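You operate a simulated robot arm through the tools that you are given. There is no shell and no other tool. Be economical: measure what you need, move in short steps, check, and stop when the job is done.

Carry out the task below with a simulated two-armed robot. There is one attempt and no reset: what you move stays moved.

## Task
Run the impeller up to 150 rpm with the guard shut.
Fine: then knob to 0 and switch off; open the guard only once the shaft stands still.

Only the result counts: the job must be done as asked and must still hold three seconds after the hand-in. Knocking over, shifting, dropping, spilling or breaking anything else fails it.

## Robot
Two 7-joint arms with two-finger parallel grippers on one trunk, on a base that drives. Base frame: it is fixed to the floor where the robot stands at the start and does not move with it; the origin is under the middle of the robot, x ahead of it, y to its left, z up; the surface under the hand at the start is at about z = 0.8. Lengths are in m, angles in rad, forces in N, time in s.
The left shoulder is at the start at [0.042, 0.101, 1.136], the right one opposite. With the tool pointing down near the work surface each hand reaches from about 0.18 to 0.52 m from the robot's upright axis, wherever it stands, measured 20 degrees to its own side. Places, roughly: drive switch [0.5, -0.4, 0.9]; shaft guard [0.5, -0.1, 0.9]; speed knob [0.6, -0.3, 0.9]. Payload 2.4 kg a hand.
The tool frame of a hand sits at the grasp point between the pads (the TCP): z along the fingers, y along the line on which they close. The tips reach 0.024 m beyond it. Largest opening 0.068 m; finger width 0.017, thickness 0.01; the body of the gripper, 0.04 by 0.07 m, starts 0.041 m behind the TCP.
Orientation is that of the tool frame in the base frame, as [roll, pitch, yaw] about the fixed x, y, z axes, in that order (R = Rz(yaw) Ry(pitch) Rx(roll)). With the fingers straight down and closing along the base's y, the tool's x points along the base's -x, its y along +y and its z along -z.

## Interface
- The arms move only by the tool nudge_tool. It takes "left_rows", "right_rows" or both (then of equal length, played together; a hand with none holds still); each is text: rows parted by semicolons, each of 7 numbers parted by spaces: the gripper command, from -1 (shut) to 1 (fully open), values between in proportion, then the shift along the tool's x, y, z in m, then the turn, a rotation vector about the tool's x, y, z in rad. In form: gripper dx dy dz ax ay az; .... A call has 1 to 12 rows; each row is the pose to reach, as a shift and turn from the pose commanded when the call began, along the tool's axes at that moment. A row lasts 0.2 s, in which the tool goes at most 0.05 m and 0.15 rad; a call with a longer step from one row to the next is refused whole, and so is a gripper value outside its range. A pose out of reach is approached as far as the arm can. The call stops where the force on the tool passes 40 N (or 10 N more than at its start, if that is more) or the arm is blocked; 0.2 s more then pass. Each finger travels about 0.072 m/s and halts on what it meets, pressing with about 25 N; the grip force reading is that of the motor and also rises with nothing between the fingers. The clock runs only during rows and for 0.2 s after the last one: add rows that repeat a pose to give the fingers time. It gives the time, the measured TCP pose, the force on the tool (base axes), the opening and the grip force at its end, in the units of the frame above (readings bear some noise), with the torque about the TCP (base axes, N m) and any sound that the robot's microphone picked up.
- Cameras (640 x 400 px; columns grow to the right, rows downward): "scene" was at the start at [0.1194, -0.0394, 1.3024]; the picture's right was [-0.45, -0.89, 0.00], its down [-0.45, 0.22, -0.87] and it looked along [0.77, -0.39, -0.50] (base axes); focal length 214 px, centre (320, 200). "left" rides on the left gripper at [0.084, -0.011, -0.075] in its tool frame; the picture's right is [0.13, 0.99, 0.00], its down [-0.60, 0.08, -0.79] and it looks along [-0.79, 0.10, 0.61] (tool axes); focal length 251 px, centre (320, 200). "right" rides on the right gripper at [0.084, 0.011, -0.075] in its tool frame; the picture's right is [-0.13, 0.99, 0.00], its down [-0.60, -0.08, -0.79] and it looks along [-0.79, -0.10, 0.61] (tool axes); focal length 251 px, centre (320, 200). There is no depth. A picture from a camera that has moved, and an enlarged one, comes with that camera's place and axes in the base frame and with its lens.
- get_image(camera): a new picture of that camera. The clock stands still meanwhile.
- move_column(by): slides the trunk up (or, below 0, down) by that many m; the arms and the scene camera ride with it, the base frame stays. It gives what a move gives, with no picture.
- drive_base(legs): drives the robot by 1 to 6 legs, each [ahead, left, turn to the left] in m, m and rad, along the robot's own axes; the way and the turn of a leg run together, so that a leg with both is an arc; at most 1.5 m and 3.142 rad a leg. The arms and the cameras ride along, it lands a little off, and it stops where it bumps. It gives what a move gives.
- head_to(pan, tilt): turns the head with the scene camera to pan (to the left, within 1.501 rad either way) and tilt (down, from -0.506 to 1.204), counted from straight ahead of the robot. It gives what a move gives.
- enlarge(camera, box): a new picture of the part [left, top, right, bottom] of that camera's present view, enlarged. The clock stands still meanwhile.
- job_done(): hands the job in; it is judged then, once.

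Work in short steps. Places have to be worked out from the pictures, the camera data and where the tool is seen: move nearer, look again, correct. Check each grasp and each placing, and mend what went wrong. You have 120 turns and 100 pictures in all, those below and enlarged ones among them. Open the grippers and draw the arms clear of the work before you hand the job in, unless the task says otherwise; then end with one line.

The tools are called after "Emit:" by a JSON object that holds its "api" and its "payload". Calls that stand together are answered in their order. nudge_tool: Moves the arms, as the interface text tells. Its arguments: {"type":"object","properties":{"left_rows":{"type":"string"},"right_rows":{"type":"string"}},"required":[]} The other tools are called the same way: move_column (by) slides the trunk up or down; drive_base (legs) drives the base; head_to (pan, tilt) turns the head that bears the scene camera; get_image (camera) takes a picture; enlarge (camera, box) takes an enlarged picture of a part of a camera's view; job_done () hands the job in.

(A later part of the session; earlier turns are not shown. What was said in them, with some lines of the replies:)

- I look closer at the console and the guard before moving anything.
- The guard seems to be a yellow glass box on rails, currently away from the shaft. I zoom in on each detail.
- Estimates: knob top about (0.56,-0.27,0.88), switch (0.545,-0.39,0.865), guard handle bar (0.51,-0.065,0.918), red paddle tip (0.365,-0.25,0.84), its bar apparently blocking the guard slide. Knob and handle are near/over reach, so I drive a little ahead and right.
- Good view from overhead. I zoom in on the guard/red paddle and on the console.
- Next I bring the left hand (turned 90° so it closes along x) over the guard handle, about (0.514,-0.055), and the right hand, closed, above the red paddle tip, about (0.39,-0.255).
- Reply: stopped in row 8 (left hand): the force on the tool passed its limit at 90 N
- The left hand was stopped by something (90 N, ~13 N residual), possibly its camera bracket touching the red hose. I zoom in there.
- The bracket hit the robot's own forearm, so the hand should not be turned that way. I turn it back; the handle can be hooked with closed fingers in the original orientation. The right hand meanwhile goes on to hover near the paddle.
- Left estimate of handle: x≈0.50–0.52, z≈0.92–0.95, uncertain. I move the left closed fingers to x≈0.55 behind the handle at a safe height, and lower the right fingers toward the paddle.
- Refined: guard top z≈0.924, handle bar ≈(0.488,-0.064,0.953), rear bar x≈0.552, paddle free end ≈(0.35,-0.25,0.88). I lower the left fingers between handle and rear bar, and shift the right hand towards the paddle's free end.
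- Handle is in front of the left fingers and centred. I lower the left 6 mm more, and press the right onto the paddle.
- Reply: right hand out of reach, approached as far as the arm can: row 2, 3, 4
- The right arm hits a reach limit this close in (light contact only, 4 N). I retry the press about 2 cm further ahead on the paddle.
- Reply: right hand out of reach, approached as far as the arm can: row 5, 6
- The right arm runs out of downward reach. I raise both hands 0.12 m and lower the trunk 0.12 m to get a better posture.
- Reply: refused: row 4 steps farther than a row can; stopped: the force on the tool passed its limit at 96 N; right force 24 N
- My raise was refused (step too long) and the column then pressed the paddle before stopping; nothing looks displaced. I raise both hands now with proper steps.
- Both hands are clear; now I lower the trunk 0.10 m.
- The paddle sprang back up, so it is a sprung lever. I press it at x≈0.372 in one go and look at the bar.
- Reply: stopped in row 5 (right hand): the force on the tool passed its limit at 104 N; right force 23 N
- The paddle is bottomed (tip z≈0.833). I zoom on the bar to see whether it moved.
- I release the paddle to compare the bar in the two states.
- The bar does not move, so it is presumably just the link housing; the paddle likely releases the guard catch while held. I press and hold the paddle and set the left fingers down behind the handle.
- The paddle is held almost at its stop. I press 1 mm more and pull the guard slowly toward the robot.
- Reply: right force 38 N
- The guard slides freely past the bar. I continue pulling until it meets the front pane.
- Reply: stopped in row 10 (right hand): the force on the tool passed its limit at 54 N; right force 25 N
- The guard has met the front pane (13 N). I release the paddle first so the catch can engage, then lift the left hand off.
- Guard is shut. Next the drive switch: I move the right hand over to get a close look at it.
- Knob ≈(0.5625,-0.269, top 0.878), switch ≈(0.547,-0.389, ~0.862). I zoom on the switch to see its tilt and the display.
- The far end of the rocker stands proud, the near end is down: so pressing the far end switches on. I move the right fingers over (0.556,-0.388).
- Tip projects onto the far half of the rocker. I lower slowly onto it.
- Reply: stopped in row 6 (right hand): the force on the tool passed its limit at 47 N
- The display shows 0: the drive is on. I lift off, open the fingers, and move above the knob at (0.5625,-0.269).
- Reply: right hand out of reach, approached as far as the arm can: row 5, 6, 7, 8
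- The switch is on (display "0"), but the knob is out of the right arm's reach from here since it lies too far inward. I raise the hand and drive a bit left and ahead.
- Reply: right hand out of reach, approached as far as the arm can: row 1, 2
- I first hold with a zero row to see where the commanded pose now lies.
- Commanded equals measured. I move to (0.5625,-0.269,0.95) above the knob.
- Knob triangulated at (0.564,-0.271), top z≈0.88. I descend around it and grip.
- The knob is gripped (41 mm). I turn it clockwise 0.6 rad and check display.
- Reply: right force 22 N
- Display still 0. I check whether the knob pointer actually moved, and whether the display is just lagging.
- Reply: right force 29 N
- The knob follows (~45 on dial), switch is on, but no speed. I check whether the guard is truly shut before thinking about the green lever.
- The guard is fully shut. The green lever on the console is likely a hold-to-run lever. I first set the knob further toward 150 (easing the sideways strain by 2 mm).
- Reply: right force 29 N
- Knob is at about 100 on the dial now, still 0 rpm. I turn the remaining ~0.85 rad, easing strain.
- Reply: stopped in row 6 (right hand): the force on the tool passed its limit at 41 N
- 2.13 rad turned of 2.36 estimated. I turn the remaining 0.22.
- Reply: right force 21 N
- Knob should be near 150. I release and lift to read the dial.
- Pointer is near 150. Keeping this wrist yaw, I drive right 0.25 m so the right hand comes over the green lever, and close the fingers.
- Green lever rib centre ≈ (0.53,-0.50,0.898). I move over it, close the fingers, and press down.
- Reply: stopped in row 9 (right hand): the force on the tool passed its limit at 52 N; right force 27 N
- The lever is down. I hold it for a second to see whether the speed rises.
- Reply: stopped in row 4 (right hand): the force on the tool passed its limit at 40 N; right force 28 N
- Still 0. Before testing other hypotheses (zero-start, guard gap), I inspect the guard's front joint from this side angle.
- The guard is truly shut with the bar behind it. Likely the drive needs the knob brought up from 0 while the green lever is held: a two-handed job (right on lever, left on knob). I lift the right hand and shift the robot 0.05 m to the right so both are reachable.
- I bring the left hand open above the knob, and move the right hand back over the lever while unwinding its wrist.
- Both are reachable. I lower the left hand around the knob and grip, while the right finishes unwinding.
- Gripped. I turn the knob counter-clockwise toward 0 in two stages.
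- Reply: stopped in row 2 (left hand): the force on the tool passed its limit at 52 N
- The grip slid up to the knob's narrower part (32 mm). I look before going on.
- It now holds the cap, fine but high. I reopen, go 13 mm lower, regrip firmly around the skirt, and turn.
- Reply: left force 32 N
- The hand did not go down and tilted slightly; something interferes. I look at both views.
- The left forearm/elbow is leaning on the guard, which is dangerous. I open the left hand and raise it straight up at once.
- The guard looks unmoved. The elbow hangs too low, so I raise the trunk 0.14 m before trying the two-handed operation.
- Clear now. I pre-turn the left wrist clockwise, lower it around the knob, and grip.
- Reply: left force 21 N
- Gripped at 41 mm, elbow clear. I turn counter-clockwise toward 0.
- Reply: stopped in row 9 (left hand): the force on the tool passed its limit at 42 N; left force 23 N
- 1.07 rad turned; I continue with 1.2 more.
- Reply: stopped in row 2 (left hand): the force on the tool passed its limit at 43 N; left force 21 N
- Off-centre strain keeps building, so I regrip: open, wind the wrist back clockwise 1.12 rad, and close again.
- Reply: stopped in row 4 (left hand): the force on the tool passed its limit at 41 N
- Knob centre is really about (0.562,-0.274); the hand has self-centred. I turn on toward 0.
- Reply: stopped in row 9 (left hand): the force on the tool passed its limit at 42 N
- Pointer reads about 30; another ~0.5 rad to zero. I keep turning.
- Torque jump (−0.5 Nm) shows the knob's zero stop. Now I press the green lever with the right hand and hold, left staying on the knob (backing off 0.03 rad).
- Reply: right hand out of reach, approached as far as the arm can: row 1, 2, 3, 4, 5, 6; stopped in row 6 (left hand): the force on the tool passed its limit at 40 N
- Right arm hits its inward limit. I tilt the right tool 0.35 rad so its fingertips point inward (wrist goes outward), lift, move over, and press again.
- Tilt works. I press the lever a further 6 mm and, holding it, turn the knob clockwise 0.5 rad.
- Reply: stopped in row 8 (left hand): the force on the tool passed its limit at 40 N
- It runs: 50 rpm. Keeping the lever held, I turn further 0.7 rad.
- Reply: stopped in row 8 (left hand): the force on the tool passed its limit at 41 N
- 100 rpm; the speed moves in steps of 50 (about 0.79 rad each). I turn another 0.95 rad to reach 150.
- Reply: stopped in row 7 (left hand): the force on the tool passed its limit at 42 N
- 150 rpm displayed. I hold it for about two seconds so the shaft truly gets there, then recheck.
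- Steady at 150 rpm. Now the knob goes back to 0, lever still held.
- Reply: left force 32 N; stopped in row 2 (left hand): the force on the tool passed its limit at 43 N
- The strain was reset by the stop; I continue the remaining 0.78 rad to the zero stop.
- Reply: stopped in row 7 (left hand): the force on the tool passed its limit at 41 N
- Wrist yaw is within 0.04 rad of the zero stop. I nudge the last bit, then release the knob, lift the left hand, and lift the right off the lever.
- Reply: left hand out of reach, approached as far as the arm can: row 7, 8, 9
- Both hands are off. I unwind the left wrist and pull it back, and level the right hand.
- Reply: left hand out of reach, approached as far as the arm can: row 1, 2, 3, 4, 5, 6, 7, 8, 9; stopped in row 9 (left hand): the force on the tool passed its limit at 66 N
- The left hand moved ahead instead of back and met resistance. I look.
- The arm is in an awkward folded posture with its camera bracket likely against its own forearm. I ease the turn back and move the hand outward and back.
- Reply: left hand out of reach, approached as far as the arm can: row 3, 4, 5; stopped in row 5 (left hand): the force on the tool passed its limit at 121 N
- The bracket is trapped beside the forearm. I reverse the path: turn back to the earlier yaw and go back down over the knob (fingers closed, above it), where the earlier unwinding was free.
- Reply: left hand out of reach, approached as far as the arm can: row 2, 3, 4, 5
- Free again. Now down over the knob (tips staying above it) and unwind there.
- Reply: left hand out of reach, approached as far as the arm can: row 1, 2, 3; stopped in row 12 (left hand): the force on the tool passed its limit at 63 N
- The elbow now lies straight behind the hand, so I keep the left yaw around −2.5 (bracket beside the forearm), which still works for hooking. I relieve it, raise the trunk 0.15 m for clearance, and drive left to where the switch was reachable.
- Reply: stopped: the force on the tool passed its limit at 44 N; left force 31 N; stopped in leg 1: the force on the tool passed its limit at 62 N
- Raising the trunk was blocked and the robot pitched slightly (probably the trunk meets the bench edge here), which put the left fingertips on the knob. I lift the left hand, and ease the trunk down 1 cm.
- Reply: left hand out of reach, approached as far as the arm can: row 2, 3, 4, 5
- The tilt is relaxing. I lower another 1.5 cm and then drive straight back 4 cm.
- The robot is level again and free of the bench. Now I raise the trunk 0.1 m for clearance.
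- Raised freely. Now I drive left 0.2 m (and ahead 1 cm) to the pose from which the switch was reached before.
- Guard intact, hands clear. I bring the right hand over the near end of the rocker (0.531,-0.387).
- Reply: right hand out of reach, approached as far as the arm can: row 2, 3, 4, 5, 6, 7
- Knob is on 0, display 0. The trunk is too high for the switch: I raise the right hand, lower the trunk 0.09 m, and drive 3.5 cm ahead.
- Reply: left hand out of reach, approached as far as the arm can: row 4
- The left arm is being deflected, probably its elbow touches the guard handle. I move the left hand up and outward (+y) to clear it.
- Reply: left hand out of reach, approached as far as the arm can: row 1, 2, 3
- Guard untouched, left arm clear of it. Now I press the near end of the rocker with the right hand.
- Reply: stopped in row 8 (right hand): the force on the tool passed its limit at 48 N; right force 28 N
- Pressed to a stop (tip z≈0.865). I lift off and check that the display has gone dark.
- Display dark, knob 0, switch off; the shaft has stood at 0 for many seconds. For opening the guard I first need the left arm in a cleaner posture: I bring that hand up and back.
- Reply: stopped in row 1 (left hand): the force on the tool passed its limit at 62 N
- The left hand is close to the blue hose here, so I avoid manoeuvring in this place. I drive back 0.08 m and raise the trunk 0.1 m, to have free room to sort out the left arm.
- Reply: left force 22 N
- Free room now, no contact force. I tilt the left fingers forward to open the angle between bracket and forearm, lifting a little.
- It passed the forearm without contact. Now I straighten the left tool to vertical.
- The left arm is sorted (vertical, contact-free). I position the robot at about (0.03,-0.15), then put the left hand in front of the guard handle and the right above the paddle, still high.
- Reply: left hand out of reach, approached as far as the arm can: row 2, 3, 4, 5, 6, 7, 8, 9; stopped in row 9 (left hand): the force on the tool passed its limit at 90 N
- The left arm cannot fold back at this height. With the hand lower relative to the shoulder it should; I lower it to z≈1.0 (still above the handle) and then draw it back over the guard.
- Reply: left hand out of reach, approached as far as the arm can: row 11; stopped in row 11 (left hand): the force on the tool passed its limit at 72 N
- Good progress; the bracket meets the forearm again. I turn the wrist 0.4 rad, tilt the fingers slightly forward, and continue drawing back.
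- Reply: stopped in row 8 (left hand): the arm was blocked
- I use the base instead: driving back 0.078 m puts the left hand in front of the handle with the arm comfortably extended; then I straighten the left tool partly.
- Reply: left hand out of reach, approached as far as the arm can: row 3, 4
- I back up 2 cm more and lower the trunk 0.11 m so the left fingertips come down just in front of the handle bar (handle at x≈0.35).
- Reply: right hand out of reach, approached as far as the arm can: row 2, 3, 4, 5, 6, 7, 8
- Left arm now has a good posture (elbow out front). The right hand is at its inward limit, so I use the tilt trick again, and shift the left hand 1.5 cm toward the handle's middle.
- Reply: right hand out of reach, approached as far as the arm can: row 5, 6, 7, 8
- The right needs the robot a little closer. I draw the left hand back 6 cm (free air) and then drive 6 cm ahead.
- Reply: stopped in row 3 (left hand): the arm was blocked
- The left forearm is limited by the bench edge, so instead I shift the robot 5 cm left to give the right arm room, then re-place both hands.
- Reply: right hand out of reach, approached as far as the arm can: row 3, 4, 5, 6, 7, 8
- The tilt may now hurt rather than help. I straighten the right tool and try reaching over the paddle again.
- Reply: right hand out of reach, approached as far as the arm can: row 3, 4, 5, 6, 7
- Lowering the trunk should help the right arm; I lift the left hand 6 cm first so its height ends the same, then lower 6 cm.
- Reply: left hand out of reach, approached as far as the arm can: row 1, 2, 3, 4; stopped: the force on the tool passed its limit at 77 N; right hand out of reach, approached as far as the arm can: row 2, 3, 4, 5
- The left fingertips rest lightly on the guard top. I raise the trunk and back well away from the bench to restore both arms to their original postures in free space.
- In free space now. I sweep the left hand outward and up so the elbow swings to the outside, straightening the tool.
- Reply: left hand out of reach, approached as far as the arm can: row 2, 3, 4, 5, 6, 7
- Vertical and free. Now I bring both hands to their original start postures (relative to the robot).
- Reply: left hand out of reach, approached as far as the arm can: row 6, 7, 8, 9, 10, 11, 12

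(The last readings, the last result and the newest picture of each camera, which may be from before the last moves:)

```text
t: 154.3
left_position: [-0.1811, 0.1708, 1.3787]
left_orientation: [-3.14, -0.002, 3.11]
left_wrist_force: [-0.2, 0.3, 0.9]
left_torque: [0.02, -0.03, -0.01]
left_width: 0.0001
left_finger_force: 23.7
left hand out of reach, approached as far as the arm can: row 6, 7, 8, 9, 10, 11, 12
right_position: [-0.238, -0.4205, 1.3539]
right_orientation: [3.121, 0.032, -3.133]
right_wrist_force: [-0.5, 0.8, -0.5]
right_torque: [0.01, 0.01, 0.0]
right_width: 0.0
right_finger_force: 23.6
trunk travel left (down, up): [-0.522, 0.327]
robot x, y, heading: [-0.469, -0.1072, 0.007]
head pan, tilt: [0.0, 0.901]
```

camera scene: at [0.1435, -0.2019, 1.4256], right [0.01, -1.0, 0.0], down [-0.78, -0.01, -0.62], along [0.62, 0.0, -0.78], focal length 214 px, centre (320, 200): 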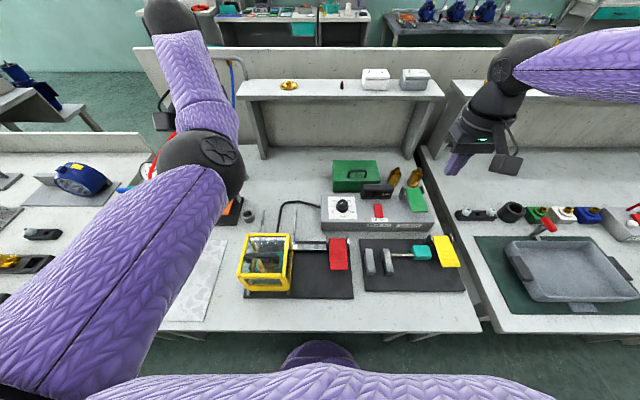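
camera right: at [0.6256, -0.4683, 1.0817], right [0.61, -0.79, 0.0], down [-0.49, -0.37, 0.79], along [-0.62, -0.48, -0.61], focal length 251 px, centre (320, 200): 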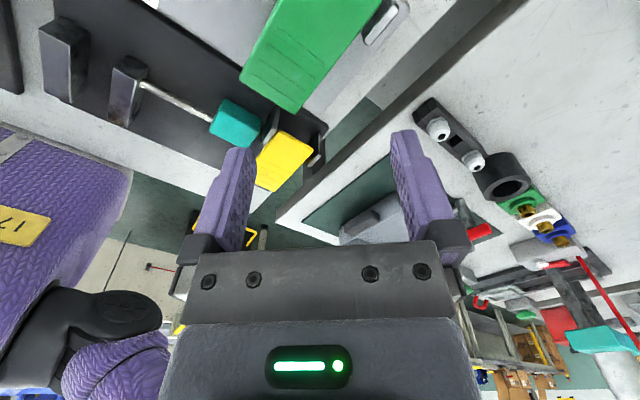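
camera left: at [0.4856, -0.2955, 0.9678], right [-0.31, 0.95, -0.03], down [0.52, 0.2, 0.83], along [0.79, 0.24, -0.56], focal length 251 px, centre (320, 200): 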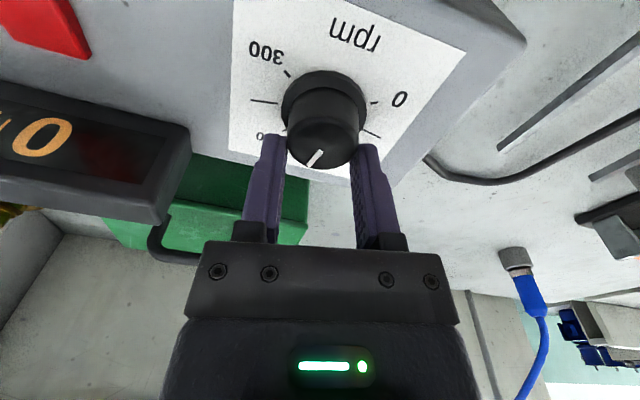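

Left is nearly home. I lower it and then bring it inward at working height, still in free space.

Emit:
{"api": "nudge_tool", "payload": {"left_rows": "-1 0 0 0.04 0 0 0; -1 0 0 0.08 0 0 0; -1 0 0 0.12 0 0 0; -1 0 0 0.16 0 0 0; -1 0 0 0.2 0 0 0; -1 0 0 0.24 0 0 0; -1 0 -0.03 0.24 0 0 0; -1 0 -0.06 0.24 0 0 0; -1 0 -0.09 0.24 0 0 0; -1 0 -0.12 0.24 0 0 0; -1 0 -0.15 0.24 0 0 0; -1 0 -0.18 0.24 0 0 0"}}

Emit:
{"api": "get_image", "payload": {"camera": "scene"}}

```text
t: 157.1
left_position: [-0.1075, 0.0476, 1.0437]
left_orientation: [3.113, 0.075, -3.127]
left_wrist_force: [2.4, 1.2, -2.1]
left_torque: [-0.05, -0.01, 0.0]
left_width: 0.0
left_finger_force: 24.2
left hand out of reach, approached as far as the arm can: row 1, 2, 3, 4, 5, 6, 7, 8, 9, 10, 11, 12
right_position: [-0.2359, -0.4182, 1.3541]
right_orientation: [3.12, 0.035, -3.134]
right_wrist_force: [0.8, 0.1, 1.0]
right_torque: [-0.02, 0.02, -0.02]
right_width: 0.0
right_finger_force: 23.5
trunk travel left (down, up): [-0.522, 0.327]
robot x, y, heading: [-0.4655, -0.1011, 0.003]
head pan, tilt: [0.0, 0.901]
stopped in row 12 (left hand): the force on the tool passed its limit at 48 N (the readings are from after the stop); the commanded pose is now the measured one
```

```text
1 pictures are left
camera scene: at [-0.3715, -0.1002, 1.4439], right [0.01, -1.0, 0.0], down [-0.78, -0.01, -0.62], along [0.62, 0.0, -0.78], focal length 214 px, centre (320, 200)
```

scene: 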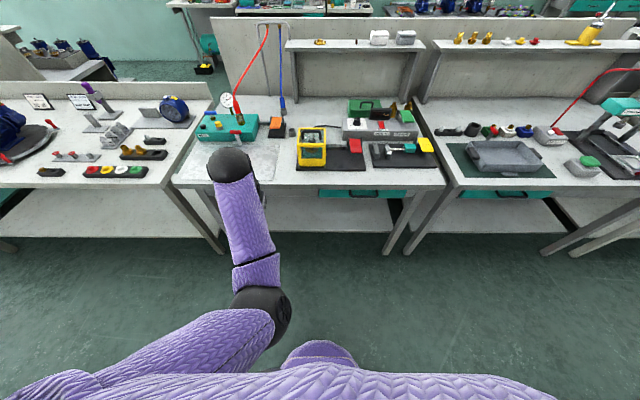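

The elbow is still swivelled inward. Turning the wrist far clockwise in free space should force the elbow outward; I try that.

Emit:
{"api": "nudge_tool", "payload": {"left_rows": "-1 -0.01 0.01 -0.01 0 -0.06 0.14; -1 -0.02 0.02 -0.02 0 -0.06 0.29; -1 -0.03 0.03 -0.03 0 -0.06 0.44; -1 -0.03 0.04 -0.04 0 -0.06 0.59; -1 -0.03 0.05 -0.05 0 -0.06 0.74; -1 -0.03 0.06 -0.06 0 -0.06 0.89; -1 -0.03 0.06 -0.07 0 -0.06 1.04; -1 -0.03 0.06 -0.08 0 -0.06 1.19; -1 -0.03 0.06 -0.08 0 -0.06 1.34; -1 -0.03 0.06 -0.08 0 -0.06 1.49; -1 -0.03 0.06 -0.08 0 -0.06 1.64; -1 -0.03 0.06 -0.08 0 -0.06 1.79"}}

Emit:
{"api": "nudge_tool", "payload": {"left_rows": "-1 0 0 0 0 0 0.15; -1 0 0 0 0 0 0.3; -1 0 0 0 0 0 0.45; -1 0 0 0 0 0 0.6; -1 0 0 0 0 0 0.75; -1 0 0 0 0 0 0.9"}}

```text
refused: row 1 steps farther than a row can; nothing moved
```

```text
t: 158.5
left_position: [-0.1089, 0.0444, 1.0424]
left_orientation: [3.07, 0.024, 2.25]
left_wrist_force: [-0.1, -0.2, -0.3]
left_torque: [-0.03, 0.03, 0.02]
left_width: 0.0004
left_finger_force: 24.0
right_position: [-0.2388, -0.4194, 1.3544]
right_orientation: [3.121, 0.033, -3.133]
right_wrist_force: [-0.1, 0.5, 0.1]
right_torque: [0.01, 0.01, 0.01]
right_width: 0.0003
right_finger_force: 23.9
trunk travel left (down, up): [-0.522, 0.327]
robot x, y, heading: [-0.4637, -0.1009, 0.007]
head pan, tilt: [0.0, 0.901]
```

Yaw is 2.25 without limit. I keep turning clockwise 1.65 rad.

Emit:
{"api": "nudge_tool", "payload": {"left_rows": "-1 0 0 0 0 0 0.145; -1 0 0 0 0 0 0.29; -1 0 0 0 0 0 0.435; -1 0 0 0 0 0 0.58; -1 0 0 0 0 0 0.725; -1 0 0 0 0 0 0.87; -1 0 0 0 0 0 1.015; -1 0 0 0 0 0 1.16; -1 0 0 0 0 0 1.305; -1 0 0 0 0 0 1.45; -1 0 0 0 0 0 1.595; -1 0 0 0 0 0 1.74"}}

```text
t: 161.1
left_position: [-0.1091, 0.0448, 1.0427]
left_orientation: [3.131, -0.078, 0.514]
left_wrist_force: [0.3, -0.4, 0.4]
left_torque: [-0.02, -0.02, 0.0]
left_width: 0.0
left_finger_force: 23.5
right_position: [-0.2388, -0.419, 1.354]
right_orientation: [3.119, 0.035, -3.134]
right_wrist_force: [0.2, 0.1, -0.9]
right_torque: [0.0, -0.02, 0.01]
right_width: 0.0
right_finger_force: 23.3
trunk travel left (down, up): [-0.522, 0.327]
robot x, y, heading: [-0.4651, -0.1006, 0.006]
head pan, tilt: [0.0, 0.901]
```

With the bracket pointing forward there is no forearm conflict; continuing the turn to the joint limit should also push the elbow outward. I continue.

Emit:
{"api": "nudge_tool", "payload": {"left_rows": "-1 0 0 -0.01 0 0 0.145; -1 0 0 -0.02 0 0 0.29; -1 0 0 -0.03 0 0 0.435; -1 0 0 -0.04 0 0 0.58; -1 0 0 -0.05 0 0 0.725; -1 0 0 -0.06 0 0 0.87; -1 0 0 -0.07 0 0 1.015; -1 0 0 -0.08 0 0 1.16; -1 0 0 -0.08 0 0 1.305; -1 0 0 -0.08 0 0 1.45; -1 0 0 -0.08 0 0 1.595; -1 0 0 -0.08 0 0 1.74"}}

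Emit:
{"api": "nudge_tool", "payload": {"left_rows": "-1 0 0 0 0 0 0.145; -1 0 0 0 0 0 0.29; -1 0 0 0 0 0 0.435; -1 0 0 0 0 0 0.58; -1 0 0 0 0 0 0.725; -1 0 0 0 0 0 0.87; -1 0 0 0 0 0 1.015; -1 0 0 0 0 0 1.16"}}

```text
t: 163.7
left_position: [-0.1655, 0.0061, 1.1348]
left_orientation: [-3.065, -0.009, -1.176]
left_wrist_force: [1.2, 0.0, 0.9]
left_torque: [-0.03, 0.0, -0.01]
left_width: 0.0
left_finger_force: 23.4
left hand out of reach, approached as far as the arm can: row 1, 2, 3, 10, 11, 12
right_position: [-0.239, -0.4201, 1.3539]
right_orientation: [3.12, 0.035, -3.133]
right_wrist_force: [-0.4, -0.2, 0.3]
right_torque: [0.01, 0.0, -0.03]
right_width: 0.0
right_finger_force: 23.1
trunk travel left (down, up): [-0.522, 0.327]
robot x, y, heading: [-0.4683, -0.1036, 0.003]
head pan, tilt: [0.0, 0.901]
```

```text
t: 165.5
left_position: [-0.2704, -0.0531, 1.0887]
left_orientation: [-3.091, 0.071, -2.319]
left_wrist_force: [0.5, 1.0, -0.8]
left_torque: [-0.02, -0.02, 0.03]
left_width: 0.0
left_finger_force: 23.6
left hand out of reach, approached as far as the arm can: row 1, 2, 3, 4, 5, 6, 7, 8
right_position: [-0.2381, -0.4192, 1.3536]
right_orientation: [3.121, 0.036, -3.133]
right_wrist_force: [-0.1, -0.1, 0.0]
right_torque: [-0.03, 0.0, 0.02]
right_width: 0.0002
right_finger_force: 23.9
trunk travel left (down, up): [-0.522, 0.327]
robot x, y, heading: [-0.4623, -0.1068, 0.011]
head pan, tilt: [0.0, 0.901]
```

The joint limit was reached and the arm swung. I unwind to yaw≈0 (bracket forward, free of the forearm) while placing the hand near rel (0.25,0.10).

Emit:
{"api": "nudge_tool", "payload": {"left_rows": "-1 -0.006 0 -0.003 0 0 -0.145; -1 -0.013 0 -0.007 0 0 -0.29; -1 -0.019 0 -0.01 0 0 -0.435; -1 -0.025 -0.001 -0.013 0 0 -0.58; -1 -0.032 -0.002 -0.017 0 0 -0.725; -1 -0.038 -0.002 -0.02 0 0 -0.87; -1 -0.044 -0.002 -0.023 0 0 -1.015; -1 -0.05 -0.003 -0.027 0 0 -1.16; -1 -0.057 -0.003 -0.03 0 0 -1.305; -1 -0.063 -0.003 -0.033 0 0 -1.45; -1 -0.07 -0.004 -0.037 0 0 -1.595; -1 -0.076 -0.004 -0.04 0 0 -1.74"}}

Emit:
{"api": "nudge_tool", "payload": {"left_rows": "-1 0 0 0 0 0 -0.145; -1 0 0 0 0 0 -0.29; -1 0 0 0 0 0 -0.435; -1 0 0 0 0 0 -0.58; -1 0 0 0 0 0 -0.58"}}

```text
t: 168.1
left_position: [-0.2176, -0.0022, 1.1351]
left_orientation: [-3.082, -0.048, -0.591]
left_wrist_force: [0.5, -0.4, -0.4]
left_torque: [0.01, 0.0, -0.02]
left_width: 0.0004
left_finger_force: 24.0
right_position: [-0.2383, -0.4205, 1.3538]
right_orientation: [3.121, 0.033, -3.132]
right_wrist_force: [-0.2, 1.0, 0.0]
right_torque: [0.01, -0.01, 0.02]
right_width: 0.0
right_finger_force: 23.8
trunk travel left (down, up): [-0.522, 0.327]
robot x, y, heading: [-0.4642, -0.1056, 0.003]
head pan, tilt: [0.0, 0.901]
```

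```text
t: 169.3
left_position: [-0.2179, -0.002, 1.1361]
left_orientation: [-3.12, -0.073, -0.014]
left_wrist_force: [0.3, 0.4, 0.4]
left_torque: [0.0, 0.0, -0.02]
left_width: 0.0004
left_finger_force: 23.6
right_position: [-0.2391, -0.4197, 1.3521]
right_orientation: [3.12, 0.035, -3.133]
right_wrist_force: [0.4, 0.5, 0.3]
right_torque: [0.06, 0.01, 0.03]
right_width: 0.0002
right_finger_force: 23.4
trunk travel left (down, up): [-0.522, 0.327]
robot x, y, heading: [-0.4662, -0.101, 0.012]
head pan, tilt: [0.0, 0.901]
```

Now the left arm reaches close-in without trouble. I lift and pull it slightly back, then drive to the original working pose (robot ≈(0.09,-0.145)).

Emit:
{"api": "nudge_tool", "payload": {"left_rows": "-1 -0.008 0.003 -0.03 0 0 0; -1 -0.016 0.006 -0.06 0 0 0; -1 -0.024 0.01 -0.09 0 0 0; -1 -0.03 0.01 -0.12 0 0 0; -1 -0.03 0.01 -0.12 0 0 0"}}

Emit:
{"api": "drive_base", "payload": {"legs": [[0.55, -0.044, 0]]}}

```text
t: 170.5
left_position: [-0.258, -0.0145, 1.2548]
left_orientation: [-3.119, -0.073, -0.015]
left_wrist_force: [-0.6, -0.8, -0.2]
left_torque: [0.0, 0.02, 0.01]
left_width: 0.0002
left_finger_force: 23.7
right_position: [-0.2376, -0.4196, 1.3538]
right_orientation: [3.12, 0.035, -3.132]
right_wrist_force: [-0.7, 0.4, 0.8]
right_torque: [-0.02, 0.0, -0.01]
right_width: 0.0
right_finger_force: 23.5
trunk travel left (down, up): [-0.522, 0.327]
robot x, y, heading: [-0.4683, -0.1015, 0.004]
head pan, tilt: [0.0, 0.901]
```

```text
t: 173.7
left_position: [0.2972, -0.0566, 1.2552]
left_orientation: [-3.118, -0.073, -0.017]
left_wrist_force: [0.6, 0.1, 0.6]
left_torque: [0.01, 0.06, -0.02]
left_width: 0.0
left_finger_force: 23.5
right_position: [0.3148, -0.4611, 1.3525]
right_orientation: [3.121, 0.034, -3.136]
right_wrist_force: [0.0, -0.3, -0.3]
right_torque: [0.0, 0.01, -0.04]
right_width: 0.0004
right_finger_force: 24.0
trunk travel left (down, up): [-0.522, 0.327]
robot x, y, heading: [0.0894, -0.1422, 0.007]
head pan, tilt: [0.0, 0.901]
```

Positioned well. I lower the trunk 0.28 m to the setting that worked before, then bring the right hand over the paddle.

Emit:
{"api": "move_column", "payload": {"by": -0.28}}

Emit:
{"api": "nudge_tool", "payload": {"right_rows": "-1 -0.006 0.023 0 0 0 0; -1 -0.012 0.046 0 0 0 0; -1 -0.018 0.07 0 0 0 0; -1 -0.024 0.095 0 0 0 0; -1 -0.03 0.12 0 0 0 0; -1 -0.036 0.145 0 0 0 0; -1 -0.042 0.17 0.02 0 0 0; -1 -0.05 0.19 0.05 0 0 0; -1 -0.058 0.21 0.08 0 0 0; -1 -0.058 0.21 0.11 0 0 0; -1 -0.058 0.21 0.14 0.015 -0.03 0; -1 -0.058 0.21 0.14 0.02 -0.035 0"}}

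```text
t: 176.5
left_position: [0.2968, -0.0567, 0.9739]
left_orientation: [-3.118, -0.073, -0.019]
left_wrist_force: [-0.4, -0.2, 0.2]
left_torque: [0.01, -0.01, -0.02]
left_width: 0.0
left_finger_force: 23.3
right_position: [0.3146, -0.4605, 1.0741]
right_orientation: [3.122, 0.034, -3.137]
right_wrist_force: [0.9, -0.5, 0.1]
right_torque: [0.02, 0.0, 0.02]
right_width: 0.0001
right_finger_force: 23.6
trunk travel left (down, up): [-0.242, 0.607]
robot x, y, heading: [0.0874, -0.1409, 0.008]
head pan, tilt: [0.0, 0.901]
```

```text
t: 179.1
left_position: [0.2968, -0.0564, 0.9748]
left_orientation: [-3.118, -0.073, -0.019]
left_wrist_force: [0.3, 0.4, 1.0]
left_torque: [-0.01, -0.02, 0.01]
left_width: 0.0
left_finger_force: 23.6
right_position: [0.3746, -0.2472, 0.9404]
right_orientation: [3.14, 0.069, -3.136]
right_wrist_force: [0.0, 0.6, -0.2]
right_torque: [0.01, 0.0, -0.02]
right_width: 0.0001
right_finger_force: 24.2
trunk travel left (down, up): [-0.242, 0.607]
robot x, y, heading: [0.088, -0.1439, 0.003]
head pan, tilt: [0.0, 0.901]
```

Everything reachable. Now I press the red paddle to its earlier stop depth (TCP z≈0.857) and set the left fingertips at handle height.

Emit:
{"api": "nudge_tool", "payload": {"left_rows": "-1 0 0 0.006 0 0 0; -1 0.005 0 0.012 0 0 0; -1 0.01 0 0.012 0 0 0; -1 0.012 0 0.012 0 0 0; -1 0.012 0 0.012 0 0 0; -1 0.012 0 0.012 0 0 0; -1 0.012 0 0.012 0 0 0", "right_rows": "-1 0.001 -0.003 0.025 0 0 0; -1 0.002 -0.003 0.05 0 0 0; -1 0.002 -0.003 0.065 0 0 0; -1 0.002 -0.003 0.073 0 0 0; -1 0.002 -0.003 0.078 0 0 0; -1 0.002 -0.003 0.081 0 0 0; -1 0.002 -0.003 0.083 0 0 0"}}

```text
t: 180.7
left_position: [0.3086, -0.0546, 0.9637]
left_orientation: [-3.119, -0.075, -0.019]
left_wrist_force: [0.6, -0.6, 0.1]
left_torque: [0.0, -0.01, -0.03]
left_width: 0.0
left_finger_force: 23.2
right_position: [0.3792, -0.2506, 0.8605]
right_orientation: [3.14, 0.075, -3.137]
right_wrist_force: [2.1, -3.1, 33.8]
right_torque: [-0.03, -0.38, -0.11]
right_width: 0.0003
right_finger_force: 24.1
trunk travel left (down, up): [-0.242, 0.607]
robot x, y, heading: [0.0893, -0.1436, 0.001]
head pan, tilt: [0.0, 0.901]
```

Paddle is at its stop (34 N). Holding it (eased 0.5 mm), I push the guard handle away in +x.

Emit:
{"api": "nudge_tool", "payload": {"left_rows": "-1 0.012 0 0.001 0 0 0; -1 0.024 0 0.002 0 0 0; -1 0.036 0 0.0026 0 0 0; -1 0.048 0 0.0035 0 0 0; -1 0.06 0 0.0044 0 0 0; -1 0.072 0 0.0053 0 0 0; -1 0.084 0 0.0061 0 0 0; -1 0.096 0 0.007 0 0 0", "right_rows": "-1 0 0 -0.0005 0 0 0; -1 0 0 -0.0005 0 0 0; -1 0 0 -0.0005 0 0 0; -1 0 0 -0.0005 0 0 0; -1 0 0 -0.0005 0 0 0; -1 0 0 -0.0005 0 0 0; -1 0 0 -0.0005 0 0 0; -1 0 0 -0.0005 0 0 0"}}

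```text
t: 182.2
left_position: [0.383, -0.0578, 0.964]
left_orientation: [-3.118, -0.076, -0.018]
left_wrist_force: [-0.6, 0.2, 0.6]
left_torque: [0.03, -0.01, 0.0]
left_width: 0.0001
left_finger_force: 23.7
right_position: [0.379, -0.2505, 0.8582]
right_orientation: [3.139, 0.074, -3.137]
right_wrist_force: [-7.2, -2.6, 24.9]
right_torque: [-0.11, -0.06, 0.18]
right_width: 0.0003
right_finger_force: 23.4
trunk travel left (down, up): [-0.242, 0.607]
robot x, y, heading: [0.0862, -0.145, 0.002]
head pan, tilt: [0.0, 0.901]
stopped in row 7 (right hand): the force on the tool passed its limit at 45 N (the readings are from after the stop); the commanded pose is now the measured one
```

The left moved to x=0.383 smoothly, so the guard is moving. I continue to x≈0.475.

Emit:
{"api": "nudge_tool", "payload": {"left_rows": "-1 0.012 0 0.001 0 0 0; -1 0.024 0 0.002 0 0 0; -1 0.036 0 0.0026 0 0 0; -1 0.048 0 0.0035 0 0 0; -1 0.06 0 0.0044 0 0 0; -1 0.07 0 0.0053 0 0 0; -1 0.08 0 0.006 0 0 0; -1 0.088 0 0.0065 0 0 0; -1 0.094 0 0.007 0 0 0; -1 0.098 0 0.007 0 0 0", "right_rows": "-1 0 0 -0.001 0 0 0; -1 0 0 -0.001 0 0 0; -1 0 0 -0.001 0 0 0; -1 0 0 -0.001 0 0 0; -1 0 0 -0.001 0 0 0; -1 0 0 -0.001 0 0 0; -1 0 0 -0.001 0 0 0; -1 0 0 -0.001 0 0 0; -1 0 0 -0.001 0 0 0; -1 0 0 -0.001 0 0 0"}}

```text
t: 184.1
left_position: [0.4652, -0.06, 0.9621]
left_orientation: [-3.115, -0.063, -0.025]
left_wrist_force: [-24.2, 1.1, 4.4]
left_torque: [0.25, 0.09, 0.08]
left_width: 0.0
left_finger_force: 24.3
right_position: [0.377, -0.2503, 0.8611]
right_orientation: [3.14, 0.078, -3.136]
right_wrist_force: [-3.2, -0.4, 7.4]
right_torque: [-0.02, 0.01, 0.01]
right_width: 0.0001
right_finger_force: 23.7
trunk travel left (down, up): [-0.242, 0.607]
robot x, y, heading: [0.0899, -0.1442, 0.004]
head pan, tilt: [0.0, 0.901]
stopped in row 9 (left hand): the force on the tool passed its limit at 50 N (the readings are from after the stop); the commanded pose is now the measured one
```

The left met a firm stop at x≈0.465 (24 N), matching the original open position. I release the paddle, then back the left off and lift both.

Emit:
{"api": "nudge_tool", "payload": {"left_rows": "-1 0 0 0 0 0 0; -1 0 0 0 0 0 0; -1 -0.01 0 0 0 0 0; -1 -0.025 0 0 0 0 0; -1 -0.025 0 -0.03 0 0 0; -1 -0.025 0 -0.07 0 0 0; -1 -0.025 0 -0.11 0 0 0; 1 -0.025 0 -0.14 0 0 0; 1 -0.025 0 -0.16 0 0 0; 1 -0.025 0 -0.16 0 0 0", "right_rows": "-1 0 0 -0.02 0 0 0; -1 0 0 -0.045 0 0 0; -1 0 0 -0.07 0 0 0; -1 0 -0.02 -0.1 0 0 0; -1 0 -0.05 -0.13 0 0 0; -1 0 -0.08 -0.15 0 0 0; -1 0 -0.11 -0.15 0 0 0; 1 0 -0.13 -0.15 0 0 0; 1 0 -0.15 -0.15 0 0 0; 1 0 -0.15 -0.15 0 0 0"}}

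Emit:
{"api": "get_image", "payload": {"camera": "scene"}}

```text
t: 186.3
left_position: [0.434, -0.0624, 1.1203]
left_orientation: [-3.117, -0.062, -0.025]
left_wrist_force: [0.1, -0.2, -0.3]
left_torque: [0.01, 0.03, -0.02]
left_width: 0.0681
left_finger_force: 0.1
right_position: [0.3715, -0.401, 1.0092]
right_orientation: [3.141, 0.073, -3.136]
right_wrist_force: [0.3, -0.8, -0.7]
right_torque: [0.02, 0.01, 0.01]
right_width: 0.0679
right_finger_force: 0.0
trunk travel left (down, up): [-0.242, 0.607]
robot x, y, heading: [0.0898, -0.1449, 0.005]
head pan, tilt: [0.0, 0.901]
```

```text
0 pictures are left
camera scene: at [0.2234, -0.142, 1.1616], right [0.01, -1.0, 0.0], down [-0.78, 0.0, -0.62], along [0.62, 0.0, -0.78], focal length 214 px, centre (320, 200)
```

scene: 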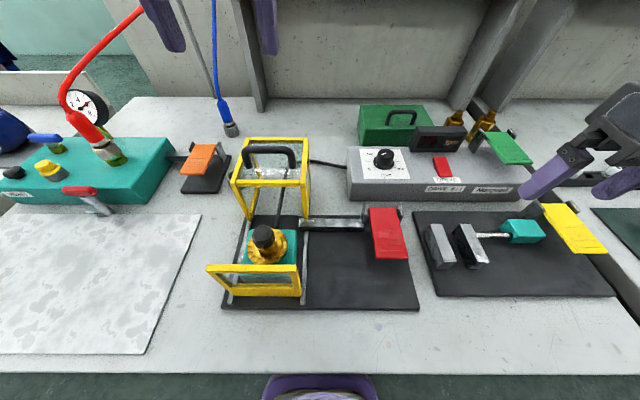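

The picture shows the guard fully open as at the start, the knob at 0, the display dark, everything else in place, and both hands open and clear. I hand in.

Emit:
{"api": "job_done", "payload": {}}

```text
The job is handed in.
```

I ran the impeller up to 150 rpm with the guard shut. Then I turned the knob to 0, switched the drive off, and opened the guard only after the display had read 0 and the drive was off; both arms are open and clear of the work.
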